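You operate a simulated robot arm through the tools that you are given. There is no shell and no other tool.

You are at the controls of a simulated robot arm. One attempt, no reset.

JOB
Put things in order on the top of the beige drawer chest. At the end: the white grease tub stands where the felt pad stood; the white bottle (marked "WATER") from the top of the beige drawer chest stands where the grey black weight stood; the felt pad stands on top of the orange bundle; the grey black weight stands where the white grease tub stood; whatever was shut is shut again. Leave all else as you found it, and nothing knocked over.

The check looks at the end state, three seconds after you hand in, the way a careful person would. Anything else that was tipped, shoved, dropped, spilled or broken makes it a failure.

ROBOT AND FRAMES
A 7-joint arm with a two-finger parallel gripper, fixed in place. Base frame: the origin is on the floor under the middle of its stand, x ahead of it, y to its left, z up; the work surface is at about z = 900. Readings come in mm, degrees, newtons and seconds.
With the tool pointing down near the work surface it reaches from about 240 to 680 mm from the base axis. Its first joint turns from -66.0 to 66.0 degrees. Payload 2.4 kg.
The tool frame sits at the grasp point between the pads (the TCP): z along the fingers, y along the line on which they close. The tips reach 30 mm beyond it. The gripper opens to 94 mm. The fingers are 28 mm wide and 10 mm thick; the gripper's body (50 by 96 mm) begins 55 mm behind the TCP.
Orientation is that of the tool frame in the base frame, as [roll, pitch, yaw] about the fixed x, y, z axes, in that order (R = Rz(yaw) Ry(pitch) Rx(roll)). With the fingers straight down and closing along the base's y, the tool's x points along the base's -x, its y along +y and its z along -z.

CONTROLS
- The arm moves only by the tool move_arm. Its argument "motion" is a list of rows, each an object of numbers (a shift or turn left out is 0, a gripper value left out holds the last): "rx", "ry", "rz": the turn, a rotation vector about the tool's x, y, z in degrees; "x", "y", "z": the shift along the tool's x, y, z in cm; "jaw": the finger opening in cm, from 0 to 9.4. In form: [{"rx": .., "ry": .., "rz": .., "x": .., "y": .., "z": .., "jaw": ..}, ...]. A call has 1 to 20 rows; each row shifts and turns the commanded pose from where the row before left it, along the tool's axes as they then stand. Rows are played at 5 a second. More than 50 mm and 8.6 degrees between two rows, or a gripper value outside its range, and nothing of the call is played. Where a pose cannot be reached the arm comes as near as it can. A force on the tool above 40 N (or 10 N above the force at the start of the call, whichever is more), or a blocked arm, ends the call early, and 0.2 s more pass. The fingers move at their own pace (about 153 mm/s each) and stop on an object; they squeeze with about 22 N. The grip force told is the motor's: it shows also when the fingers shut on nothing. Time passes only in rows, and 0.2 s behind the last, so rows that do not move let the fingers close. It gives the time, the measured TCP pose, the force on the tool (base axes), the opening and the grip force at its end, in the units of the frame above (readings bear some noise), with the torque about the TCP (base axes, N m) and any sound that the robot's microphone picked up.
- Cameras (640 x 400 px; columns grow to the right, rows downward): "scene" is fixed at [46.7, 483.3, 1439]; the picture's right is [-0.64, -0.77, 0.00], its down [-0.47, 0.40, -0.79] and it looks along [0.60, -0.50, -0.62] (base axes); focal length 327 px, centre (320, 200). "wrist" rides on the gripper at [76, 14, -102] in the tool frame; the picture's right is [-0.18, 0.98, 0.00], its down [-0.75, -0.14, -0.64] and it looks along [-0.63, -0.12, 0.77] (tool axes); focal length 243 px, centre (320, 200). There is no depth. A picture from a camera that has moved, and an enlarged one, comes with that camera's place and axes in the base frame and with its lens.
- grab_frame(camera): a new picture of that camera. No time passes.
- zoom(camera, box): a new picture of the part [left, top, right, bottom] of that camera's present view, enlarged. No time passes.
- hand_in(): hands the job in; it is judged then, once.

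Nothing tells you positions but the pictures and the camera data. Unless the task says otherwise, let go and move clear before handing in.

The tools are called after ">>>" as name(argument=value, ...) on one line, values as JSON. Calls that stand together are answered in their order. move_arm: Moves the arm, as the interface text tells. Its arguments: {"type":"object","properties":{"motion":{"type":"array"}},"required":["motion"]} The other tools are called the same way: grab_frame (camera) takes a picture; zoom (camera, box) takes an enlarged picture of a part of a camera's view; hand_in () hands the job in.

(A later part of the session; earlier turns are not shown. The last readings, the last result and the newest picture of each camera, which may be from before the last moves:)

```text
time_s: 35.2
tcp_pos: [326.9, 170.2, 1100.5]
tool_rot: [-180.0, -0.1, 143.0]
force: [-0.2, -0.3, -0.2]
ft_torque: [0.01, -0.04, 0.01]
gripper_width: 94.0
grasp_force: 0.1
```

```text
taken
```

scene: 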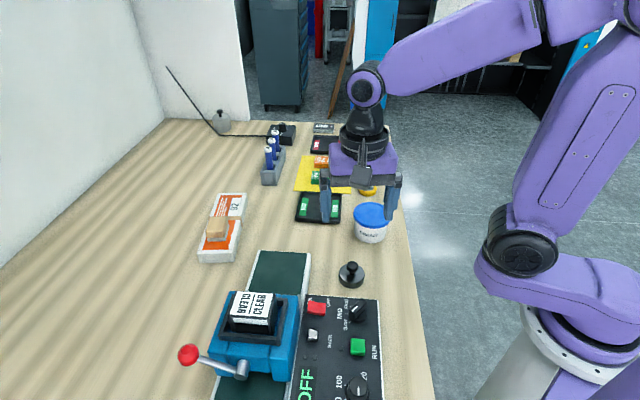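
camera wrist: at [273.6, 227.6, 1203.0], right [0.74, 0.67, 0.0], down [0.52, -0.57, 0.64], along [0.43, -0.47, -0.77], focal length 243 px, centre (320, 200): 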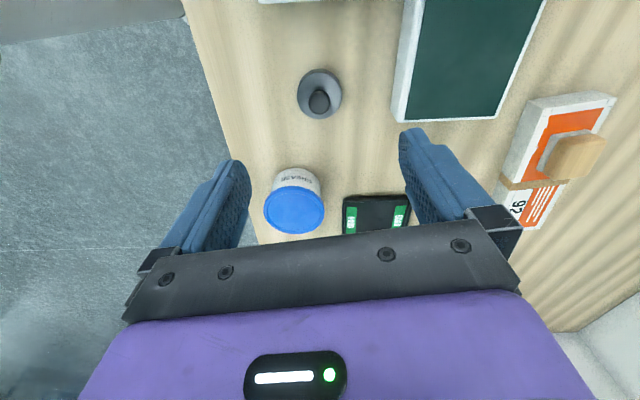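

The weight is nearly under the hand at image (320,93). Zooming to measure its disc and knob.

>>> zoom(camera="wrist", box=[270, 40, 430, 140])

>>> zoom(camera="scene", box=[310, 240, 390, 310])

```text
4.00 times, centred on (350, 90) of wrist
camera zoom: at [273.6, 227.6, 1203.0], right [0.74, 0.67, 0.0], down [0.52, -0.57, 0.64], along [0.43, -0.47, -0.77], focal length 970 px, centre (200, 640)
```

zoom: 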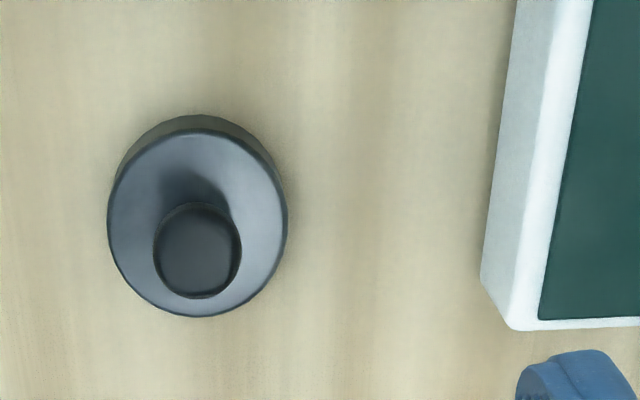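

```text
5.71 times, centred on (350, 275) of scene
camera zoom: at [46.7, 483.3, 1439.0], right [-0.64, -0.77, 0.0], down [-0.47, 0.4, -0.79], along [0.6, -0.5, -0.62], focal length 1868 px, centre (149, -229)
```

zoom: 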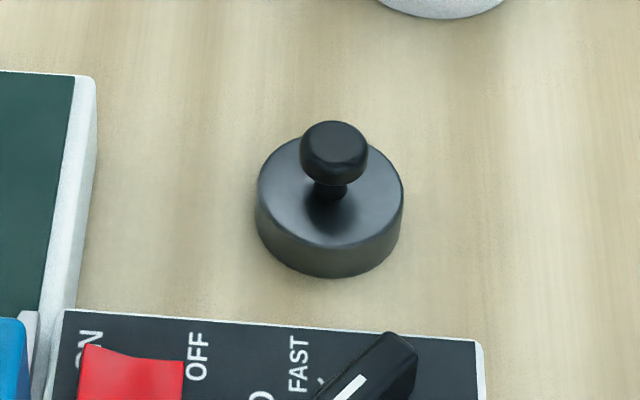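

The weight is centred at about (331,164), with a 51 mm disc 17 mm tall and a 23 mm knob topping out near z≈948. I'll narrow the jaws and descend above the knob to verify before gripping it.

>>> move_arm(motion=[{"x": -0.7, "y": -0.24, "jaw": 5.0}, {"z": 4}, {"z": 4}, {"z": 2.5}, {}])

>>> grab_frame(camera="wrist")

>>> zoom(camera="scene", box=[300, 200, 420, 310])

```text
time_s: 36.4
tcp_pos: [331.0, 165.2, 994.3]
tool_rot: [179.9, 0.0, 143.1]
force: [0.4, -0.9, -0.5]
ft_torque: [-0.01, -0.02, 0.0]
gripper_width: 50.1
grasp_force: 0.1
```

```text
taken
camera wrist: at [277.9, 222.1, 1097.6], right [0.74, 0.67, 0.0], down [0.52, -0.57, 0.64], along [0.43, -0.47, -0.77], focal length 243 px, centre (320, 200)
```

wrist: 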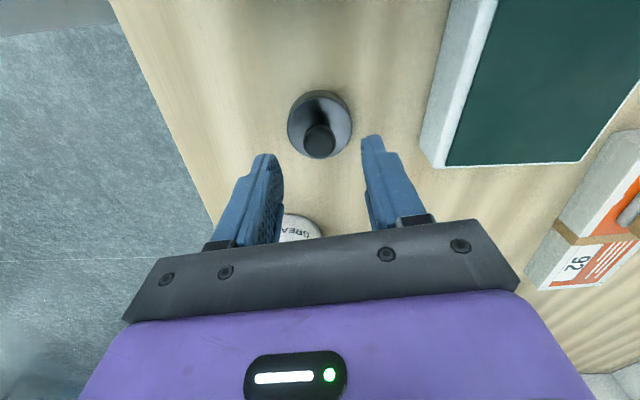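

```text
3.64 times, centred on (360, 255) of scene
camera zoom: at [46.7, 483.3, 1439.0], right [-0.64, -0.77, 0.0], down [-0.47, 0.4, -0.79], along [0.6, -0.5, -0.62], focal length 1189 px, centre (174, 0)
```

zoom: 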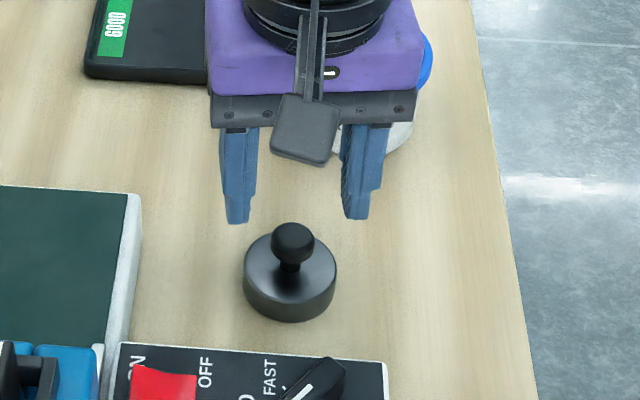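

The knob sits centred between the fingers. I'll descend to z≈953 and close on it.

>>> move_arm(motion=[{"x": 0.15, "z": 2}, {"z": 1.5}, {"z": 0.6}, {}])

>>> grab_frame(camera="wrist")

>>> zoom(camera="scene", box=[300, 200, 420, 310])

```text
time_s: 37.4
tcp_pos: [329.3, 165.4, 953.2]
tool_rot: [-179.9, 0.0, 143.0]
force: [-0.2, 0.2, 0.0]
ft_torque: [0.01, 0.01, -0.01]
gripper_width: 49.9
grasp_force: 0.0
```

```text
taken
camera wrist: at [276.4, 222.9, 1056.5], right [0.74, 0.67, 0.0], down [0.52, -0.57, 0.64], along [0.43, -0.47, -0.77], focal length 243 px, centre (320, 200)
```

wrist: 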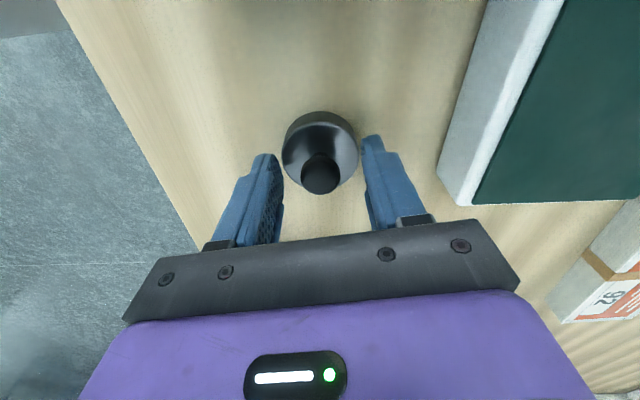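

```text
3.64 times, centred on (360, 255) of scene
camera zoom: at [46.7, 483.3, 1439.0], right [-0.64, -0.77, 0.0], down [-0.47, 0.4, -0.79], along [0.6, -0.5, -0.62], focal length 1189 px, centre (174, 0)
```

zoom: 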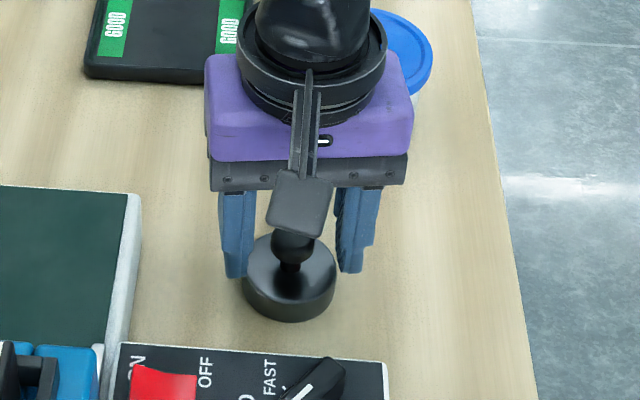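

The knob is between the pads. Closing now.

>>> move_arm(motion=[{"jaw": 0}, {}, {}, {}])

>>> grab_frame(camera="wrist")

```text
time_s: 38.4
tcp_pos: [329.7, 165.6, 953.2]
tool_rot: [-180.0, 0.0, 143.0]
force: [-0.4, 0.7, 0.1]
ft_torque: [0.01, 0.02, 0.0]
gripper_width: 23.3
grasp_force: 22.3
```

```text
taken
camera wrist: at [276.5, 223.0, 1056.6], right [0.74, 0.67, 0.0], down [0.52, -0.57, 0.64], along [0.43, -0.47, -0.77], focal length 243 px, centre (320, 200)
```

wrist: 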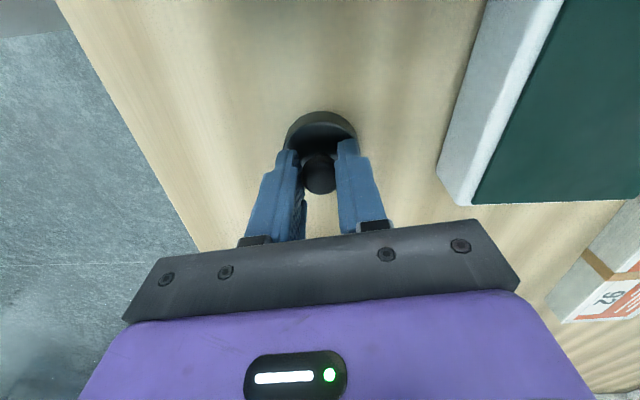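

The knob is held at 23 mm. I'll lift a little and check the load first.

>>> move_arm(motion=[{"z": -0.3}, {"z": -0.7}, {"z": -1}, {}])

>>> zoom(camera="scene", box=[300, 200, 420, 310])

```text
time_s: 39.4
tcp_pos: [329.1, 164.9, 973.5]
tool_rot: [179.9, 0.0, 143.0]
force: [0.1, -0.3, -3.8]
ft_torque: [0.01, 0.01, 0.01]
gripper_width: 23.0
grasp_force: 21.8
```

```text
3.64 times, centred on (360, 255) of scene
camera zoom: at [46.7, 483.3, 1439.0], right [-0.64, -0.77, 0.0], down [-0.47, 0.4, -0.79], along [0.6, -0.5, -0.62], focal length 1189 px, centre (174, 0)
```

zoom: 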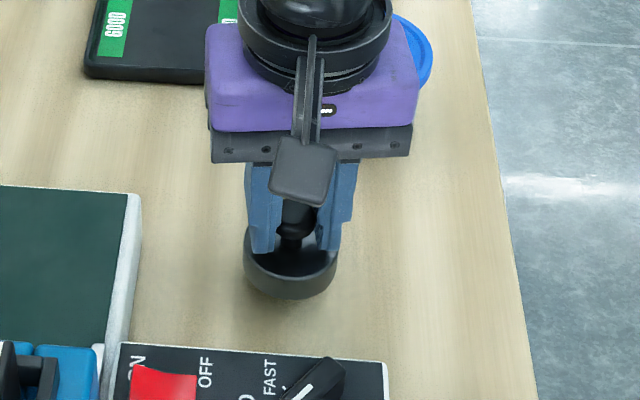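

The weight hangs level, about 0.4 kg. I'll lift it high and carry it around the clamp to above (470,450).

>>> move_arm(motion=[{"z": -3}, {"z": -4}, {"z": -4}, {"z": -2.5}, {"x": -1.38, "y": 3.99}, {"x": -1.38, "y": 3.99}, {"x": -1.38, "y": 3.99}, {"x": -1.38, "y": 3.99}, {"x": 2.29, "y": 3.04}, {"x": 2.29, "y": 3.04}, {"x": 2.29, "y": 3.04}, {"x": 2.29, "y": 3.04}, {"x": 2.29, "y": 3.04}, {}])

>>> grab_frame(camera="wrist")

>>> grab_frame(camera="scene")

```text
time_s: 42.4
tcp_pos: [465.7, 450.6, 1105.3]
tool_rot: [-179.9, 0.0, 143.0]
force: [0.0, 0.0, -3.0]
ft_torque: [-0.01, 0.0, 0.05]
gripper_width: 23.2
grasp_force: 22.2
```

```text
taken
camera wrist: at [414.2, 507.5, 1207.9], right [0.74, 0.67, 0.0], down [0.52, -0.57, 0.64], along [0.43, -0.47, -0.77], focal length 243 px, centre (320, 200)
```

wrist: 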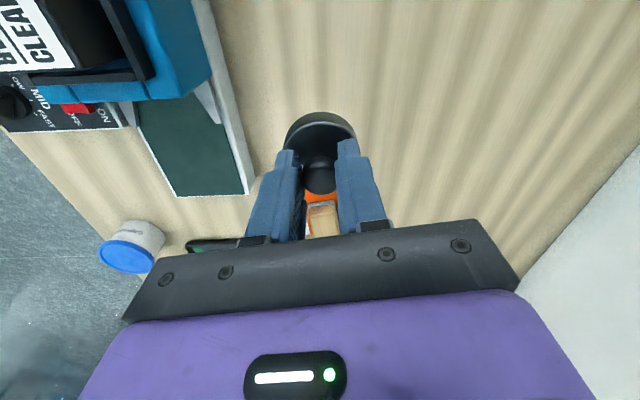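

```text
taken
```

scene: 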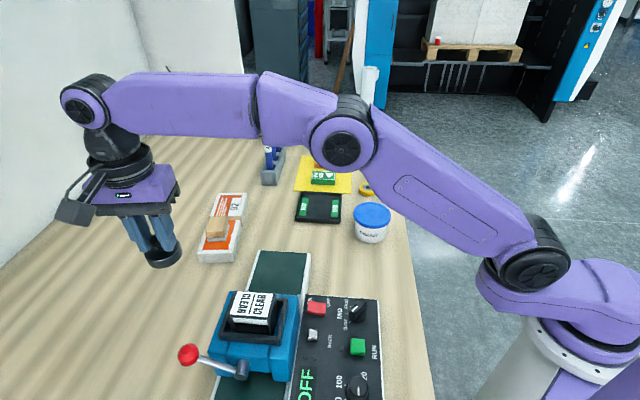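

Nearly over the tub's old place; I'll correct a few millimetres and descend to about 10 mm above the surface.

>>> move_arm(motion=[{"x": -0.45, "y": 0.2, "z": 4}, {"z": 4}, {"z": 4}, {"z": 2}, {}])

>>> zoom(camera="scene", box=[120, 200, 280, 370])

>>> grab_frame(camera="wrist")

```text
time_s: 43.6
tcp_pos: [472.1, 449.3, 966.5]
tool_rot: [179.9, 0.0, 143.1]
force: [0.6, -0.1, -2.3]
ft_torque: [0.01, 0.0, -0.02]
gripper_width: 23.1
grasp_force: 21.7
```

```text
2.35 times, centred on (200, 285) of scene
camera zoom: at [46.7, 483.3, 1439.0], right [-0.64, -0.77, 0.0], down [-0.47, 0.4, -0.79], along [0.6, -0.5, -0.62], focal length 769 px, centre (602, 0)
```

zoom: 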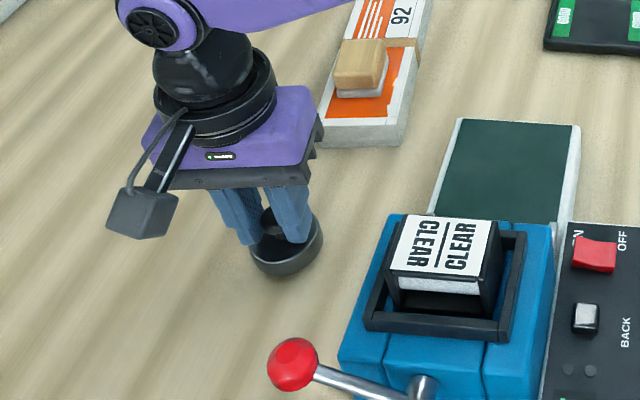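

```text
taken
camera wrist: at [420.0, 506.0, 1069.2], right [0.74, 0.67, 0.0], down [0.52, -0.57, 0.64], along [0.43, -0.47, -0.77], focal length 243 px, centre (320, 200)
```

wrist: 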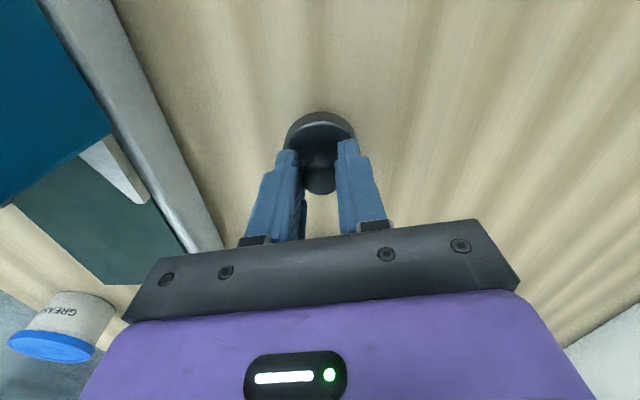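

Position is right (472,449). I'll lower in small steps to contact.

>>> move_arm(motion=[{"z": 0.4}, {"z": 0.4}, {"z": 0.2}, {}])

```text
time_s: 44.6
tcp_pos: [472.6, 449.6, 956.9]
tool_rot: [179.9, 0.0, 143.0]
force: [0.4, 0.0, -2.8]
ft_torque: [0.02, 0.0, 0.01]
gripper_width: 23.1
grasp_force: 22.0
```

>>> move_arm(motion=[{"z": 0.15}, {"z": 0.15}, {"z": 0.1}, {}])

```text
time_s: 45.6
tcp_pos: [474.0, 448.8, 954.8]
tool_rot: [180.0, -0.1, 143.1]
force: [-0.1, -0.5, -2.6]
ft_torque: [0.01, 0.0, -0.02]
gripper_width: 23.0
grasp_force: 22.3
```

>>> move_arm(motion=[{"z": 0.1}, {"z": 0.1}, {}])

```text
time_s: 46.4
tcp_pos: [474.2, 448.5, 953.1]
tool_rot: [179.9, 0.0, 143.1]
force: [-5.1, -4.5, 17.8]
ft_torque: [-0.19, 0.06, -0.06]
gripper_width: 23.5
grasp_force: 22.4
```

The weight touches down with a light press. I'll ease off slightly, open to 5 cm, and rise.

>>> move_arm(motion=[{"z": -0.12}, {}, {"jaw": 5.0}, {}, {}, {"z": -2}, {"z": -3}, {"z": -4}, {"z": -4}])

>>> grab_frame(camera="wrist")

>>> zoom(camera="scene", box=[120, 200, 280, 370])

```text
time_s: 48.4
tcp_pos: [473.6, 448.2, 1081.0]
tool_rot: [-180.0, 0.0, 143.0]
force: [0.1, -0.2, -0.2]
ft_torque: [0.0, -0.01, 0.02]
gripper_width: 50.0
grasp_force: 0.0
```

```text
taken
camera wrist: at [420.9, 505.8, 1183.9], right [0.74, 0.67, 0.0], down [0.52, -0.57, 0.64], along [0.43, -0.47, -0.77], focal length 243 px, centre (320, 200)
```

wrist: 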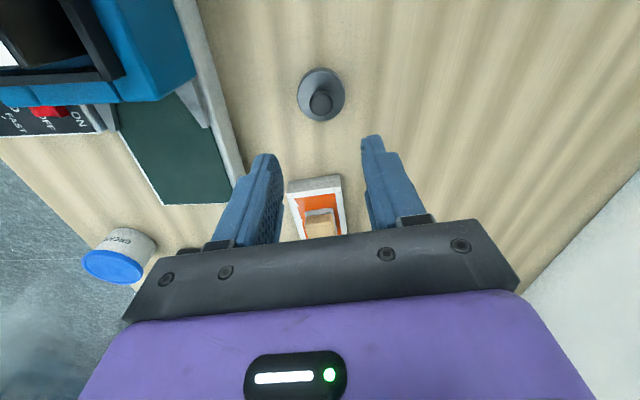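

```text
2.35 times, centred on (200, 285) of scene
camera zoom: at [46.7, 483.3, 1439.0], right [-0.64, -0.77, 0.0], down [-0.47, 0.4, -0.79], along [0.6, -0.5, -0.62], focal length 769 px, centre (602, 0)
```

zoom: 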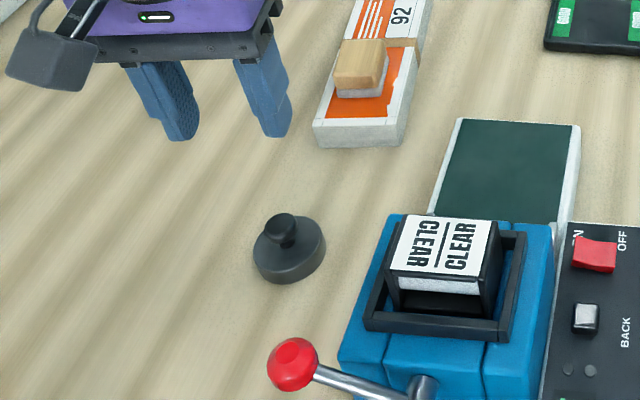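

The weight stands in the tub's old place. Last is the WATER bottle, at the edge of reach, so I'll bring the hand high over to the right side, turn it to face the bottle, and look.

>>> move_arm(motion=[{"x": -2.41, "y": -3.2, "z": -2, "jaw": 6.5}, {"x": -2.41, "y": -3.2, "z": -2}, {"x": -2.41, "y": -3.2, "z": -2}, {"x": -2.41, "y": -3.2, "z": -2}, {"x": -2.41, "y": -3.2, "z": -2}, {"x": -3.43, "y": -2.95}, {"x": -3.43, "y": -2.95}, {"x": -3.43, "y": -2.95}, {"x": -3.43, "y": -2.95}, {"x": -3.43, "y": -2.95}, {"x": -3.43, "y": -2.95}, {"x": -3.43, "y": -2.95}, {"x": -3.43, "y": -2.95}, {"x": -3.43, "y": -2.95}, {"rz": -7.1}, {"rz": -7.1}, {"rz": -7.1}, {}])

>>> grab_frame(camera="wrist")

>>> grab_frame(camera="scene")

```text
time_s: 52.2
tcp_pos: [560.0, -148.9, 1184.4]
tool_rot: [-180.0, -0.1, 164.4]
force: [0.4, 0.0, 0.1]
ft_torque: [0.01, -0.01, 0.03]
gripper_width: 65.2
grasp_force: 0.1
```

```text
taken
camera wrist: at [490.2, -115.2, 1286.4], right [0.44, 0.9, 0.0], down [0.69, -0.34, 0.64], along [0.58, -0.28, -0.77], focal length 243 px, centre (320, 200)
```

wrist: 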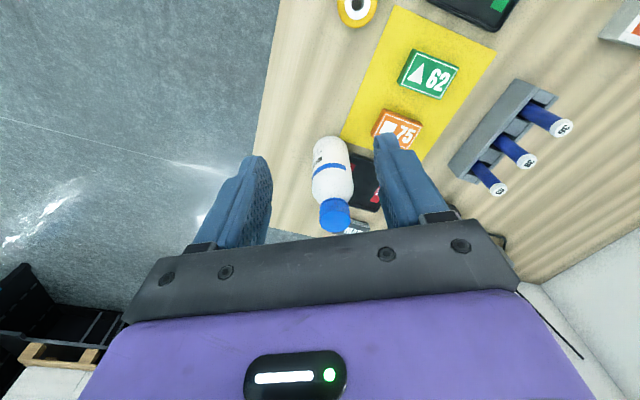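

```text
taken
```

scene: 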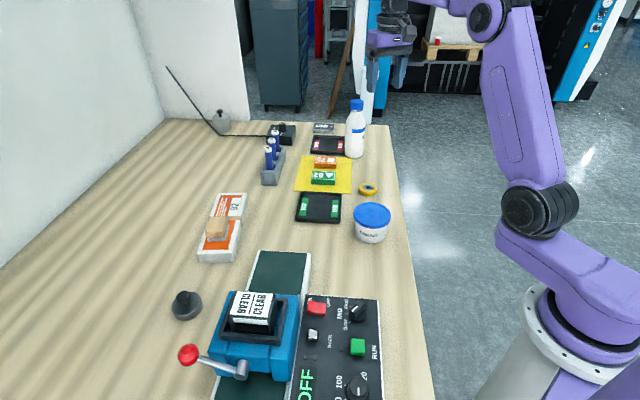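

I can see the bottle standing beside the WASTE tray. Zooming to locate its base and cap.

>>> zoom(camera="wrist", box=[260, 110, 420, 240])

>>> zoom(camera="scene", box=[310, 90, 410, 170])

```text
3.08 times, centred on (340, 175) of wrist
camera zoom: at [490.2, -115.2, 1286.4], right [0.44, 0.9, 0.0], down [0.69, -0.34, 0.64], along [0.58, -0.28, -0.77], focal length 746 px, centre (258, 277)
```

zoom: 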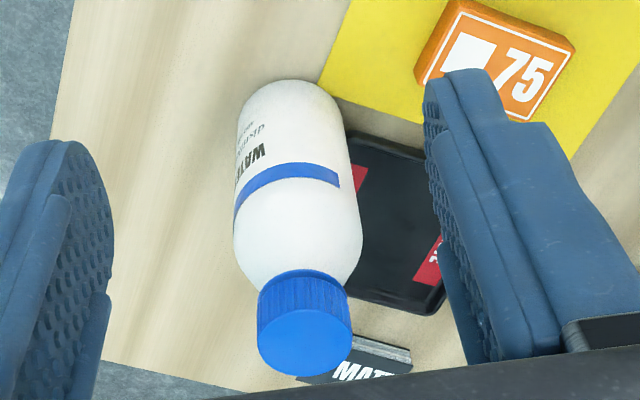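

```text
5.00 times, centred on (360, 130) of scene
camera zoom: at [46.7, 483.3, 1439.0], right [-0.64, -0.77, 0.0], down [-0.47, 0.4, -0.79], along [0.6, -0.5, -0.62], focal length 1634 px, centre (120, 550)
```

zoom: 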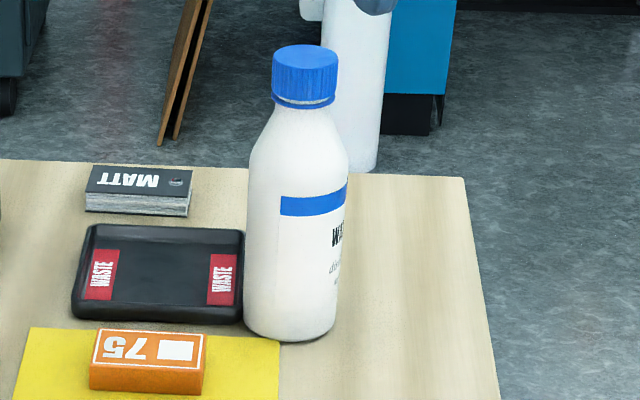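

The cap top is at (687,-190.5, z≈1074), 38 mm wide, agreeing between both cameras. I'll tilt the tool 25° outward for extra reach and move towards it, staying above the cap.

>>> move_arm(motion=[{"ry": -8.33}, {"ry": -8.33}, {"ry": -8.34}, {"x": -3.02, "z": 1.41}, {"x": -3.02, "z": 1.41}, {"x": -3.02, "z": 1.41, "y": -0.58}, {"x": 1.14, "z": 2.45}, {}])

>>> grab_frame(camera="wrist")

>>> grab_frame(camera="scene")

```text
time_s: 54.0
tcp_pos: [655.2, -183.4, 1156.0]
tool_rot: [180.0, 24.9, 164.2]
force: [-0.5, -0.6, -0.3]
ft_torque: [0.0, -0.05, -0.01]
gripper_width: 64.8
grasp_force: 0.0
```

```text
taken
camera wrist: at [550.0, -138.2, 1216.3], right [0.43, 0.9, 0.08], down [0.36, -0.25, 0.9], along [0.83, -0.36, -0.43], focal length 243 px, centre (320, 200)
```

wrist: 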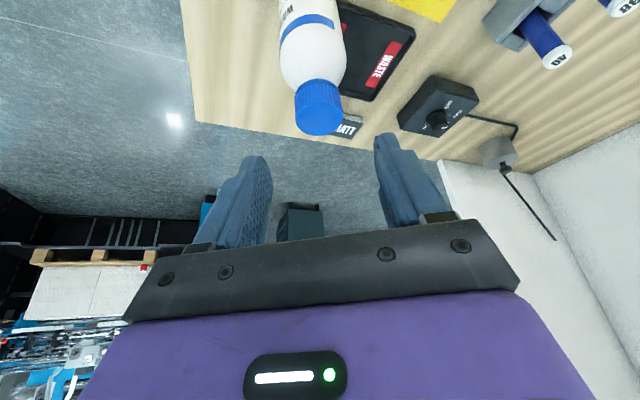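

```text
taken
```

scene: 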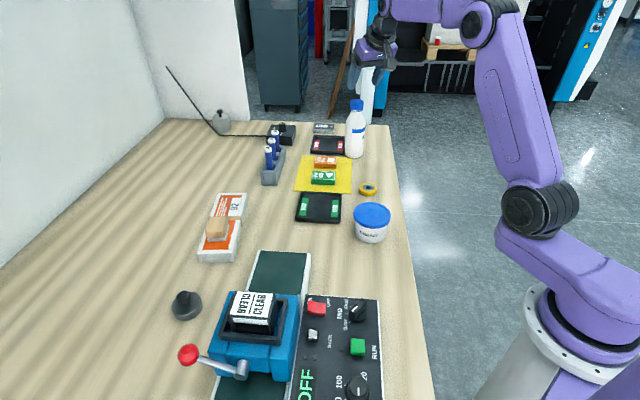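

The tilt works and the arm still has reach. I'll move the last 32 mm outward so the jaws are directly above the cap, and check.

>>> move_arm(motion=[{"x": -2.95, "z": 1.37, "y": 0.17}, {"x": 1.18, "z": 2.54}, {}])

>>> grab_frame(camera="wrist")

>>> zoom(camera="scene", box=[310, 30, 430, 170])

```text
time_s: 54.8
tcp_pos: [686.2, -188.2, 1127.3]
tool_rot: [-180.0, 24.9, 164.3]
force: [-0.6, 0.1, 0.3]
ft_torque: [-0.01, 0.0, 0.01]
gripper_width: 65.1
grasp_force: 0.1
```

```text
taken
camera wrist: at [581.4, -144.5, 1188.6], right [0.43, 0.9, 0.08], down [0.36, -0.25, 0.9], along [0.83, -0.36, -0.43], focal length 243 px, centre (320, 200)
```

wrist: 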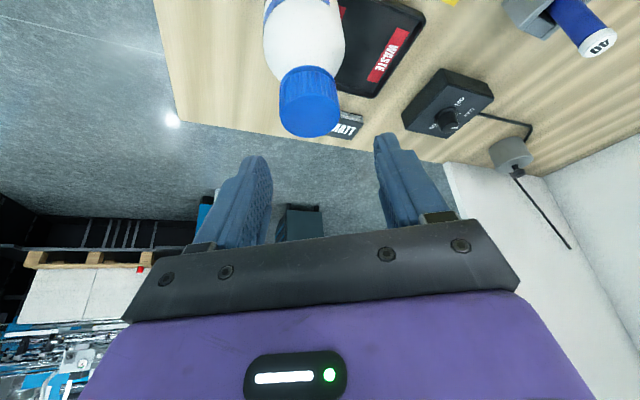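

```text
2.86 times, centred on (370, 100) of scene
camera zoom: at [46.7, 483.3, 1439.0], right [-0.64, -0.77, 0.0], down [-0.47, 0.4, -0.79], along [0.6, -0.5, -0.62], focal length 934 px, centre (177, 486)
```

zoom: 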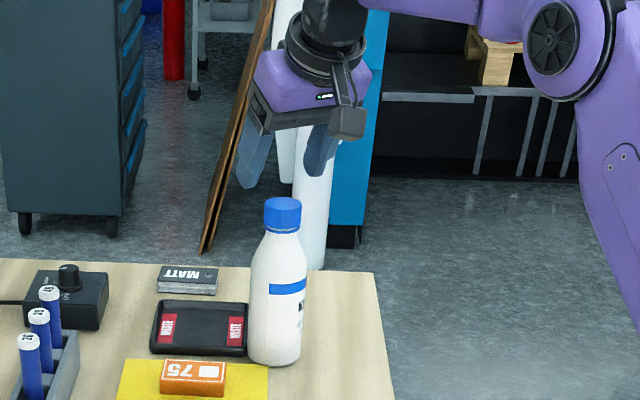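

The cap is nearly between the fingers. Zooming to refine the sideways offset.

>>> zoom(camera="wrist", box=[220, 40, 420, 180])

```text
2.86 times, centred on (320, 110) of wrist
camera zoom: at [581.4, -144.5, 1188.6], right [0.43, 0.9, 0.08], down [0.36, -0.25, 0.9], along [0.83, -0.36, -0.43], focal length 693 px, centre (320, 457)
```

zoom: 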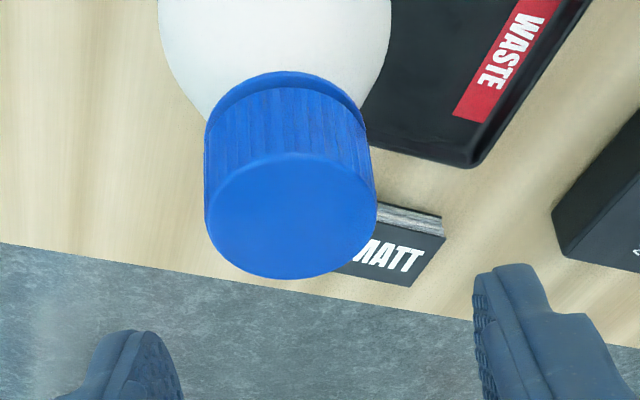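

The cap is 2.5 mm to one side; I'll correct that and descend along the vertical so the fingers straddle the cap, then check.

>>> move_arm(motion=[{"x": -0.09, "y": -0.25, "z": 0.04}, {"x": 0.8, "z": 1.72}, {"x": 0.8, "z": 1.72}, {}])

>>> grab_frame(camera="wrist")

>>> zoom(camera="scene", box=[310, 60, 410, 170])

```text
time_s: 55.8
tcp_pos: [687.2, -192.2, 1091.2]
tool_rot: [-179.9, 25.0, 164.3]
force: [0.0, 0.4, 0.5]
ft_torque: [0.02, 0.03, 0.02]
gripper_width: 65.2
grasp_force: 0.0
```

```text
taken
camera wrist: at [582.2, -148.0, 1150.7], right [0.43, 0.9, 0.08], down [0.36, -0.25, 0.9], along [0.83, -0.36, -0.43], focal length 243 px, centre (320, 200)
```

wrist: 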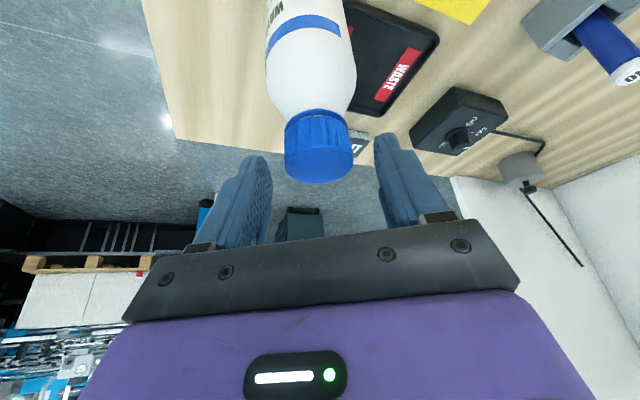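

```text
3.64 times, centred on (360, 115) of scene
camera zoom: at [46.7, 483.3, 1439.0], right [-0.64, -0.77, 0.0], down [-0.47, 0.4, -0.79], along [0.6, -0.5, -0.62], focal length 1189 px, centre (174, 509)
```

zoom: 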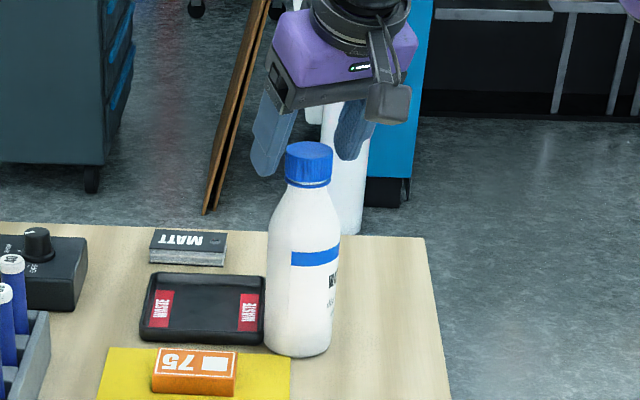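

The cap sits centred between the fingers. I'll go down the last 21 mm to z≈1070 and close.

>>> move_arm(motion=[{"x": 0.45, "z": 0.95}, {"x": 0.44, "z": 0.95}, {}])

>>> grab_frame(camera="wrist")

>>> zoom(camera="scene", box=[310, 60, 410, 170])

```text
time_s: 56.6
tcp_pos: [686.7, -192.2, 1068.5]
tool_rot: [179.9, 24.9, 164.3]
force: [0.6, 0.9, 0.3]
ft_torque: [-0.01, 0.01, -0.01]
gripper_width: 64.9
grasp_force: 0.0
```

```text
taken
camera wrist: at [582.3, -147.7, 1130.0], right [0.43, 0.9, 0.08], down [0.36, -0.25, 0.9], along [0.83, -0.36, -0.43], focal length 243 px, centre (320, 200)
```

wrist: 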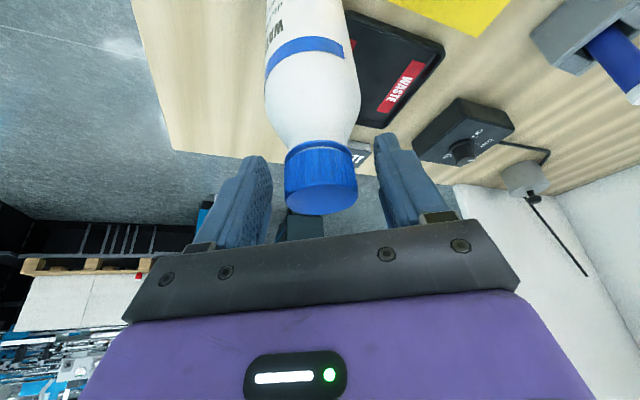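

```text
3.64 times, centred on (360, 115) of scene
camera zoom: at [46.7, 483.3, 1439.0], right [-0.64, -0.77, 0.0], down [-0.47, 0.4, -0.79], along [0.6, -0.5, -0.62], focal length 1189 px, centre (174, 509)
```

zoom: 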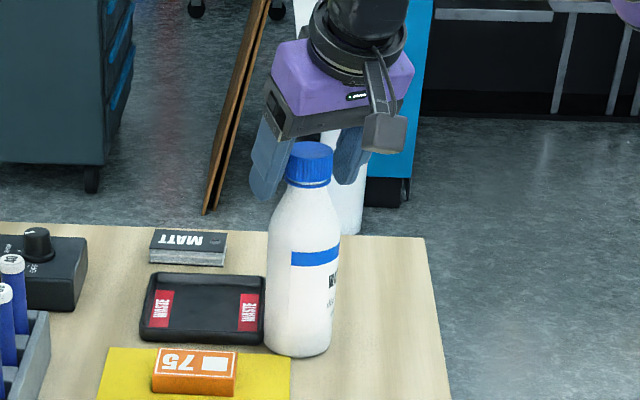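

The fingers bracket the cap. I'll close gradually so the bottle isn't knocked.

>>> move_arm(motion=[{"jaw": 5.2}, {"jaw": 4.6}, {"jaw": 4.3}, {"jaw": 4.1}, {"jaw": 3.9}, {"jaw": 3.7}, {"jaw": 3.5}, {"jaw": 3.0}, {"jaw": 0}, {}, {}])

>>> grab_frame(camera="wrist")

>>> zoom(camera="scene", box=[310, 60, 410, 170])

```text
time_s: 59.0
tcp_pos: [687.5, -191.6, 1068.3]
tool_rot: [-180.0, 25.0, 164.3]
force: [-0.1, 0.5, -0.6]
ft_torque: [0.09, 0.12, 0.0]
gripper_width: 37.3
grasp_force: 21.8
```

```text
taken
camera wrist: at [582.2, -147.7, 1130.1], right [0.43, 0.9, 0.08], down [0.36, -0.25, 0.9], along [0.83, -0.36, -0.43], focal length 243 px, centre (320, 200)
```

wrist: 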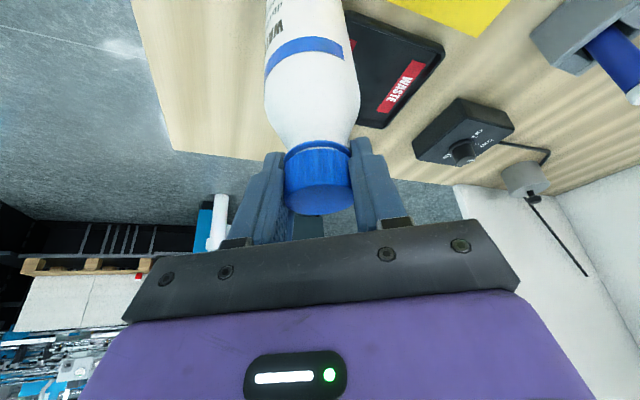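

```text
3.64 times, centred on (360, 115) of scene
camera zoom: at [46.7, 483.3, 1439.0], right [-0.64, -0.77, 0.0], down [-0.47, 0.4, -0.79], along [0.6, -0.5, -0.62], focal length 1189 px, centre (174, 509)
```

zoom: 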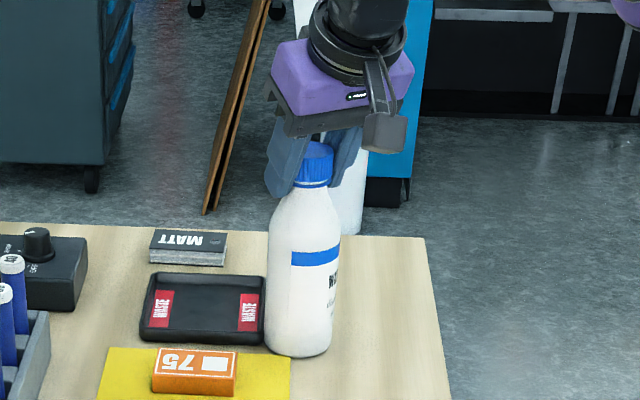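

The cap is gripped at 37 mm and the bottle stayed upright. I'll lift 15 mm vertically and check the load and attitude.

>>> move_arm(motion=[{"x": -0.13, "z": -0.27}, {"x": -0.21, "z": -0.45}, {"x": -0.3, "z": -0.64}, {}])

>>> zoom(camera="scene", box=[310, 60, 410, 170])

>>> grab_frame(camera="wrist")

```text
time_s: 60.0
tcp_pos: [685.3, -191.3, 1081.2]
tool_rot: [180.0, 24.3, 164.4]
force: [1.1, 3.6, -26.1]
ft_torque: [0.06, 0.22, 0.08]
gripper_width: 36.3
grasp_force: 22.0
```

```text
3.64 times, centred on (360, 115) of scene
camera zoom: at [47.3, 483.2, 1439.0], right [-0.64, -0.77, 0.0], down [-0.47, 0.4, -0.79], along [0.6, -0.5, -0.62], focal length 1189 px, centre (174, 509)
```

zoom: 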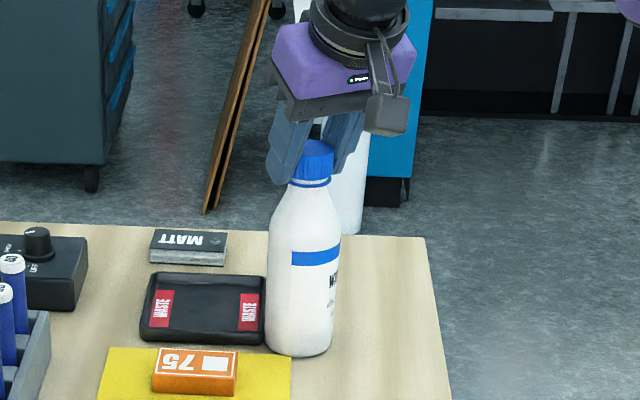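

```text
taken
camera wrist: at [582.3, -147.7, 1142.5], right [0.43, 0.9, 0.08], down [0.37, -0.25, 0.9], along [0.83, -0.35, -0.44], focal length 243 px, centre (320, 200)
```

wrist: 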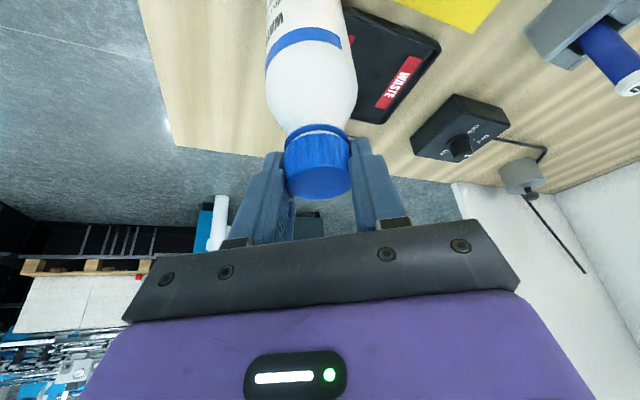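

The tool reads 26 N but the bottle has not risen — the fingers are slipping up the cap, so something is holding it or it is heavy. I'll stop and look closely before pulling any more.

>>> zoom(camera="scene", box=[330, 90, 380, 165])

>>> zoom(camera="wrist", box=[230, 0, 400, 110])

>>> zoom(camera="wrist", box=[240, 100, 420, 230])

```text
5.33 times, centred on (355, 128) of scene
camera zoom: at [47.3, 483.2, 1439.0], right [-0.64, -0.77, 0.0], down [-0.47, 0.4, -0.79], along [0.6, -0.5, -0.62], focal length 1743 px, centre (133, 587)
```

zoom: 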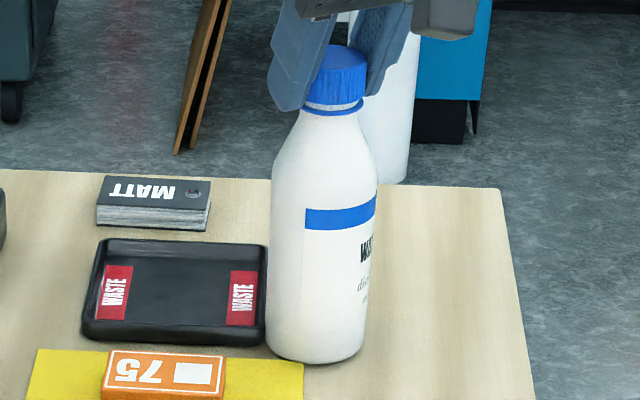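

```text
3.64 times, centred on (315, 55) of wrist
camera zoom: at [582.3, -147.7, 1142.5], right [0.43, 0.9, 0.08], down [0.37, -0.25, 0.9], along [0.83, -0.35, -0.44], focal length 882 px, centre (338, 727)
```

zoom: 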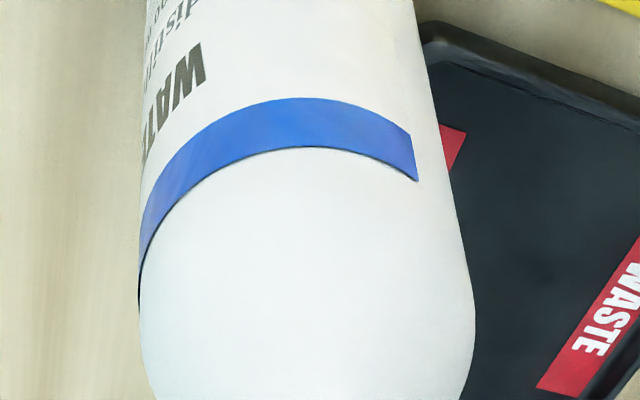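

```text
3.08 times, centred on (330, 165) of wrist
camera zoom: at [582.3, -147.7, 1142.5], right [0.43, 0.9, 0.08], down [0.37, -0.25, 0.9], along [0.83, -0.35, -0.44], focal length 746 px, centre (289, 308)
```

zoom: 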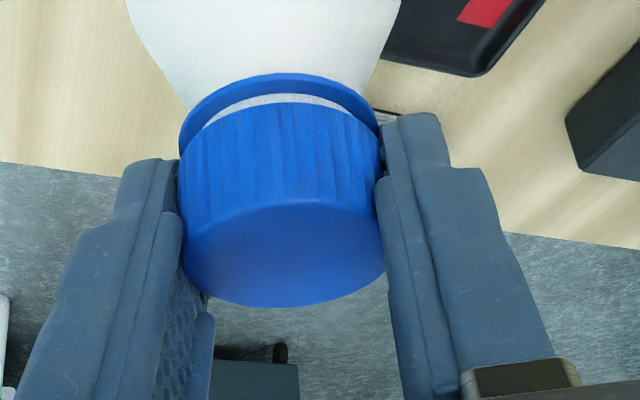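

The cap seems to have risen about 3 mm off its neck ring while the bottle body stayed put, so this grip pulls on the cap. I'll back off in small steps, watching the force, so the cap goes back down.

>>> move_arm(motion=[{"x": 0.08, "z": 0.18}, {}])

>>> zoom(camera="wrist", box=[240, 100, 420, 230])

```text
time_s: 60.6
tcp_pos: [687.0, -193.7, 1081.6]
tool_rot: [180.0, 25.0, 164.3]
force: [-1.2, 3.1, -17.4]
ft_torque: [0.22, 0.4, 0.1]
gripper_width: 36.3
grasp_force: 21.6
```

```text
3.08 times, centred on (330, 165) of wrist
camera zoom: at [582.5, -148.4, 1141.8], right [0.43, 0.9, 0.08], down [0.36, -0.25, 0.9], along [0.83, -0.36, -0.43], focal length 746 px, centre (289, 308)
```

zoom: 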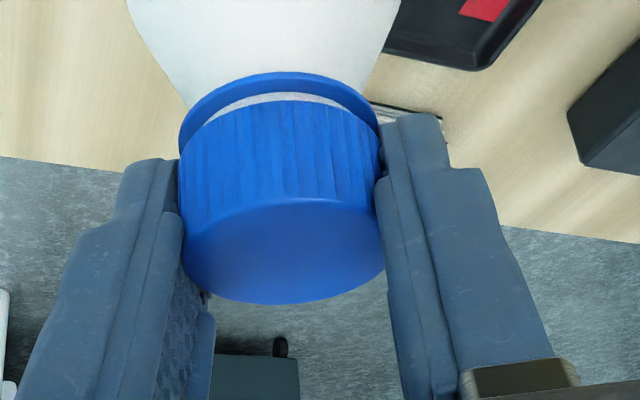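

I'll compare the same scene crop as before the pull, pixel for pixel, to see whether the cap or bottle really moved.

>>> zoom(camera="scene", box=[310, 90, 410, 170])

>>> zoom(camera="scene", box=[340, 90, 375, 120])

```text
5.00 times, centred on (360, 130) of scene
camera zoom: at [47.1, 483.2, 1439.0], right [-0.64, -0.77, 0.0], down [-0.47, 0.4, -0.79], along [0.6, -0.5, -0.62], focal length 1634 px, centre (120, 550)
```

zoom: 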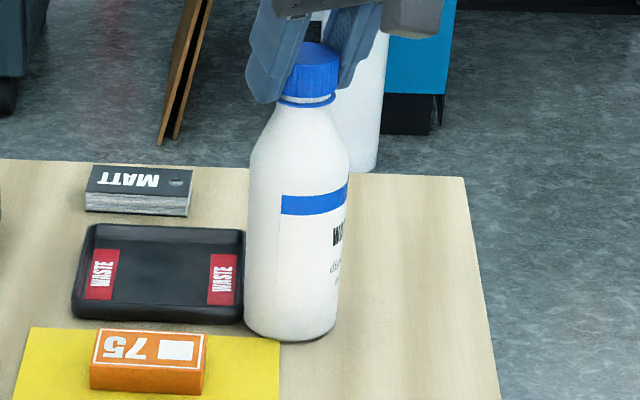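

```text
13.33 times, centred on (358, 105) of scene
camera zoom: at [47.1, 483.2, 1439.0], right [-0.64, -0.77, 0.0], down [-0.47, 0.4, -0.79], along [0.6, -0.5, -0.62], focal length 4358 px, centre (-180, 1467)
```

zoom: 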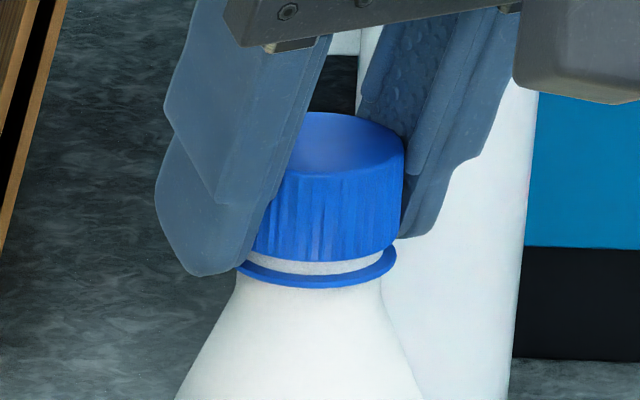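

The cap's seam has opened about 3 mm but the bottle's base is exactly where it was, so the bottle seems stuck to the surface (or the cap is not meant to carry it). I'll relax the pull completely and see whether the cap seats again.

>>> move_arm(motion=[{"x": 0.08, "z": 0.18}, {"x": 0.08, "z": 0.18}, {}])

>>> zoom(camera="scene", box=[340, 90, 375, 120])

```text
time_s: 61.4
tcp_pos: [688.3, -192.4, 1080.4]
tool_rot: [180.0, 25.3, 164.3]
force: [-2.0, 0.0, -0.4]
ft_torque: [0.09, 0.29, 0.09]
gripper_width: 36.1
grasp_force: 22.5
```

```text
13.33 times, centred on (358, 105) of scene
camera zoom: at [46.7, 483.3, 1439.0], right [-0.64, -0.77, 0.0], down [-0.47, 0.4, -0.79], along [0.6, -0.5, -0.62], focal length 4358 px, centre (-180, 1467)
```

zoom: 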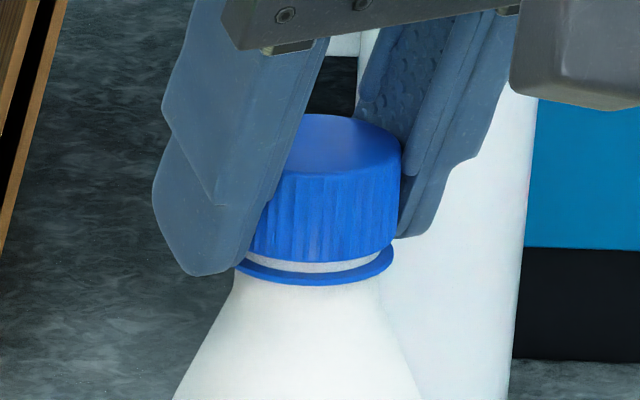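

With the load off, the seam still shows a small gap, so the cap may have lifted slightly. I'll press gently down through the grip to seat it again, watching force and the seam.

>>> move_arm(motion=[{"x": 0.08, "z": 0.18}, {}])

>>> zoom(camera="scene", box=[340, 90, 375, 120])

```text
time_s: 62.0
tcp_pos: [688.9, -193.7, 1079.0]
tool_rot: [180.0, 25.6, 164.2]
force: [-5.0, -1.3, 16.5]
ft_torque: [0.2, 0.4, 0.1]
gripper_width: 36.3
grasp_force: 22.1
```

```text
13.33 times, centred on (358, 105) of scene
camera zoom: at [46.2, 483.3, 1439.0], right [-0.64, -0.77, 0.0], down [-0.47, 0.4, -0.79], along [0.6, -0.5, -0.62], focal length 4358 px, centre (-180, 1467)
```

zoom: 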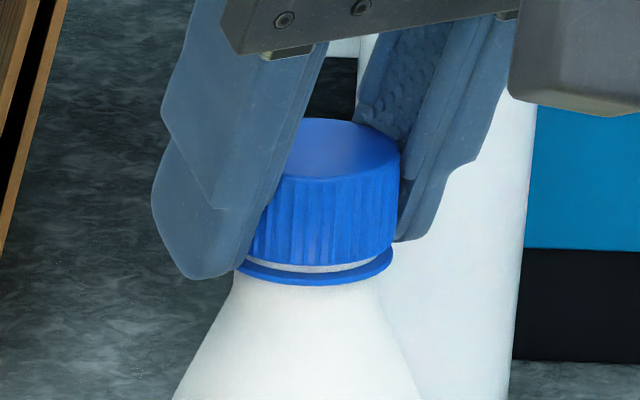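

The seam is closing as I press. I'll press a little further and check again.

>>> move_arm(motion=[{"x": 0.06, "z": 0.13}, {}])

>>> zoom(camera="scene", box=[340, 90, 375, 120])

```text
time_s: 62.6
tcp_pos: [689.1, -192.8, 1078.9]
tool_rot: [-179.9, 25.4, 164.4]
force: [-1.9, -1.4, 26.0]
ft_torque: [-0.13, -0.09, 0.1]
gripper_width: 36.3
grasp_force: 21.9
```

```text
13.33 times, centred on (358, 105) of scene
camera zoom: at [46.0, 483.4, 1439.0], right [-0.64, -0.77, 0.0], down [-0.47, 0.4, -0.79], along [0.6, -0.5, -0.62], focal length 4358 px, centre (-180, 1467)
```

zoom: 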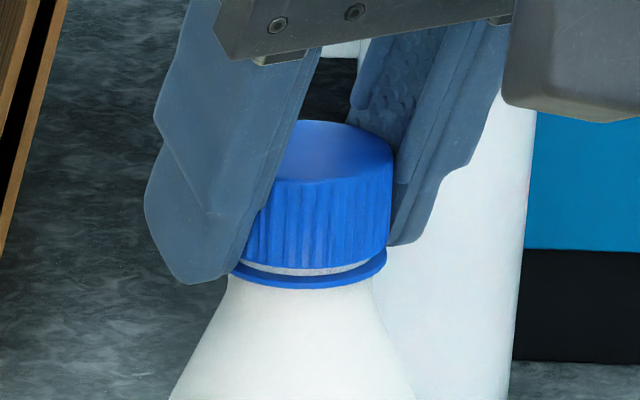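

Pressing reached the grip's friction limit (26 N) and the seam is nearly closed. I'll relax the push, open the fingers, back off upward, and compare the cap with the first picture.

>>> move_arm(motion=[{"x": -0.07, "z": -0.16}, {"x": -0.05, "z": -0.1}, {"jaw": 4.2}, {"jaw": 5.0}, {"jaw": 6.5}, {"x": -0.8, "z": -1.72}, {"x": -0.8, "z": -1.72}, {"x": -0.8, "z": -1.72}, {}])

>>> zoom(camera="scene", box=[300, 90, 400, 170])

>>> zoom(camera="scene", box=[340, 90, 375, 120])

>>> zoom(camera="wrist", box=[220, 40, 420, 180])

```text
time_s: 64.6
tcp_pos: [687.9, -189.7, 1135.0]
tool_rot: [-180.0, 25.1, 164.3]
force: [0.7, 0.0, -0.1]
ft_torque: [-0.01, 0.01, -0.01]
gripper_width: 65.2
grasp_force: 0.0
```

```text
5.00 times, centred on (350, 130) of scene
camera zoom: at [46.7, 483.3, 1439.0], right [-0.64, -0.77, 0.0], down [-0.47, 0.4, -0.79], along [0.6, -0.5, -0.62], focal length 1634 px, centre (170, 550)
```

zoom: 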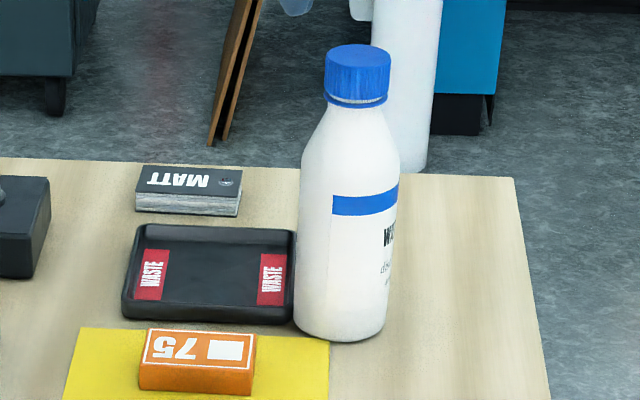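

```text
13.33 times, centred on (358, 105) of scene
camera zoom: at [46.7, 483.3, 1439.0], right [-0.64, -0.77, 0.0], down [-0.47, 0.4, -0.79], along [0.6, -0.5, -0.62], focal length 4358 px, centre (-180, 1467)
```

zoom: 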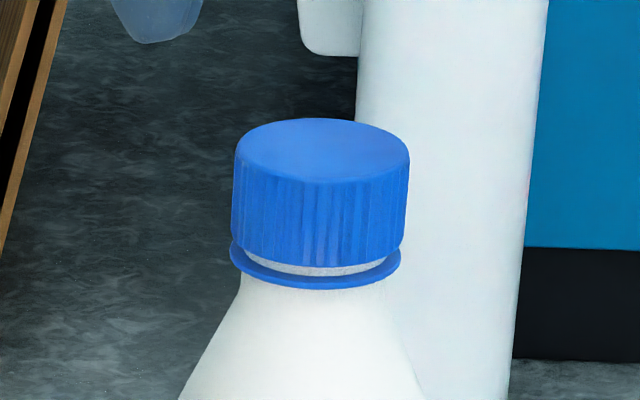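

```text
2.86 times, centred on (320, 110) of wrist
camera zoom: at [582.6, -146.7, 1196.0], right [0.43, 0.9, 0.08], down [0.36, -0.25, 0.9], along [0.83, -0.36, -0.43], focal length 693 px, centre (320, 457)
```

zoom: 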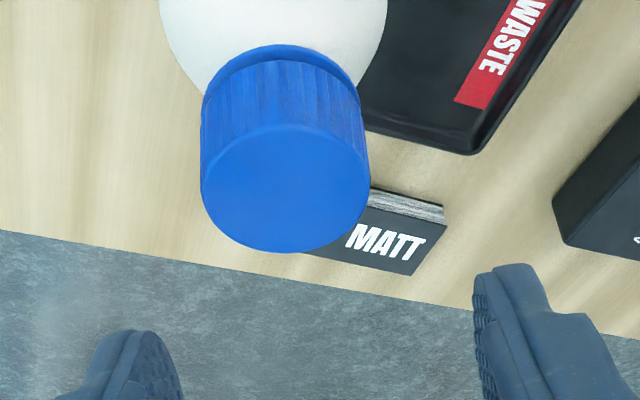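

The cap looks seated as in the first picture and the bottle still stands in place. Gripping by the cap is wrong, so I'll grip the bottle's body from the side instead: back off, tilt the tool to about 55°, and open fully.

>>> move_arm(motion=[{"x": 3.32, "z": -1.55}, {"x": 3.32, "z": -1.55}, {"x": 3.32, "z": -1.55}, {"ry": -7.5, "jaw": 9.4}, {"ry": -7.5}, {"ry": -7.5}, {"ry": -7.5}, {}])

>>> grab_frame(camera="wrist")

>>> grab_frame(camera="scene")

```text
time_s: 66.4
tcp_pos: [581.2, -161.2, 1135.6]
tool_rot: [179.9, 55.1, 164.3]
force: [0.6, -0.4, 1.0]
ft_torque: [0.04, 0.01, 0.0]
gripper_width: 93.8
grasp_force: 0.0
```

```text
taken
camera wrist: at [462.3, -113.5, 1131.5], right [0.37, 0.92, 0.15], down [-0.13, -0.11, 0.99], along [0.92, -0.38, 0.08], focal length 243 px, centre (320, 200)
```

wrist: 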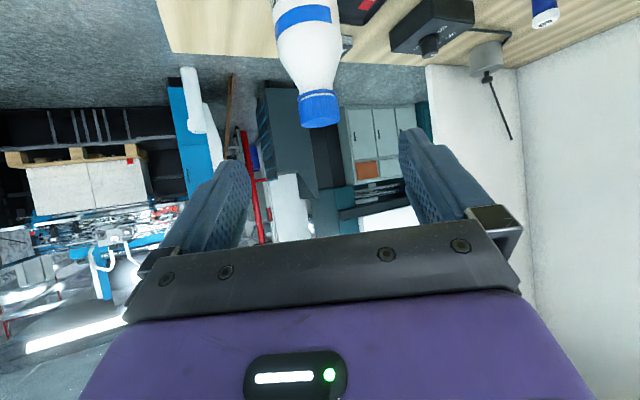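

```text
taken
```

scene: 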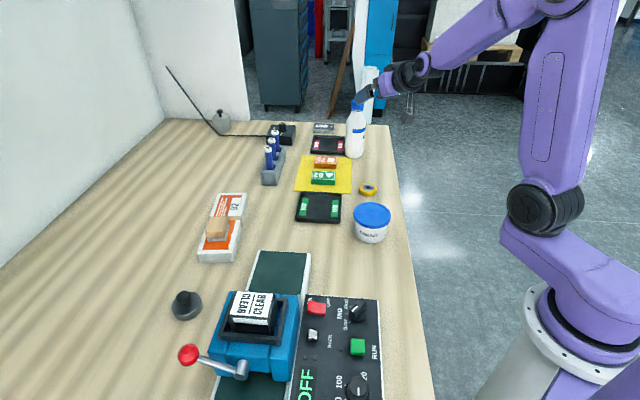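

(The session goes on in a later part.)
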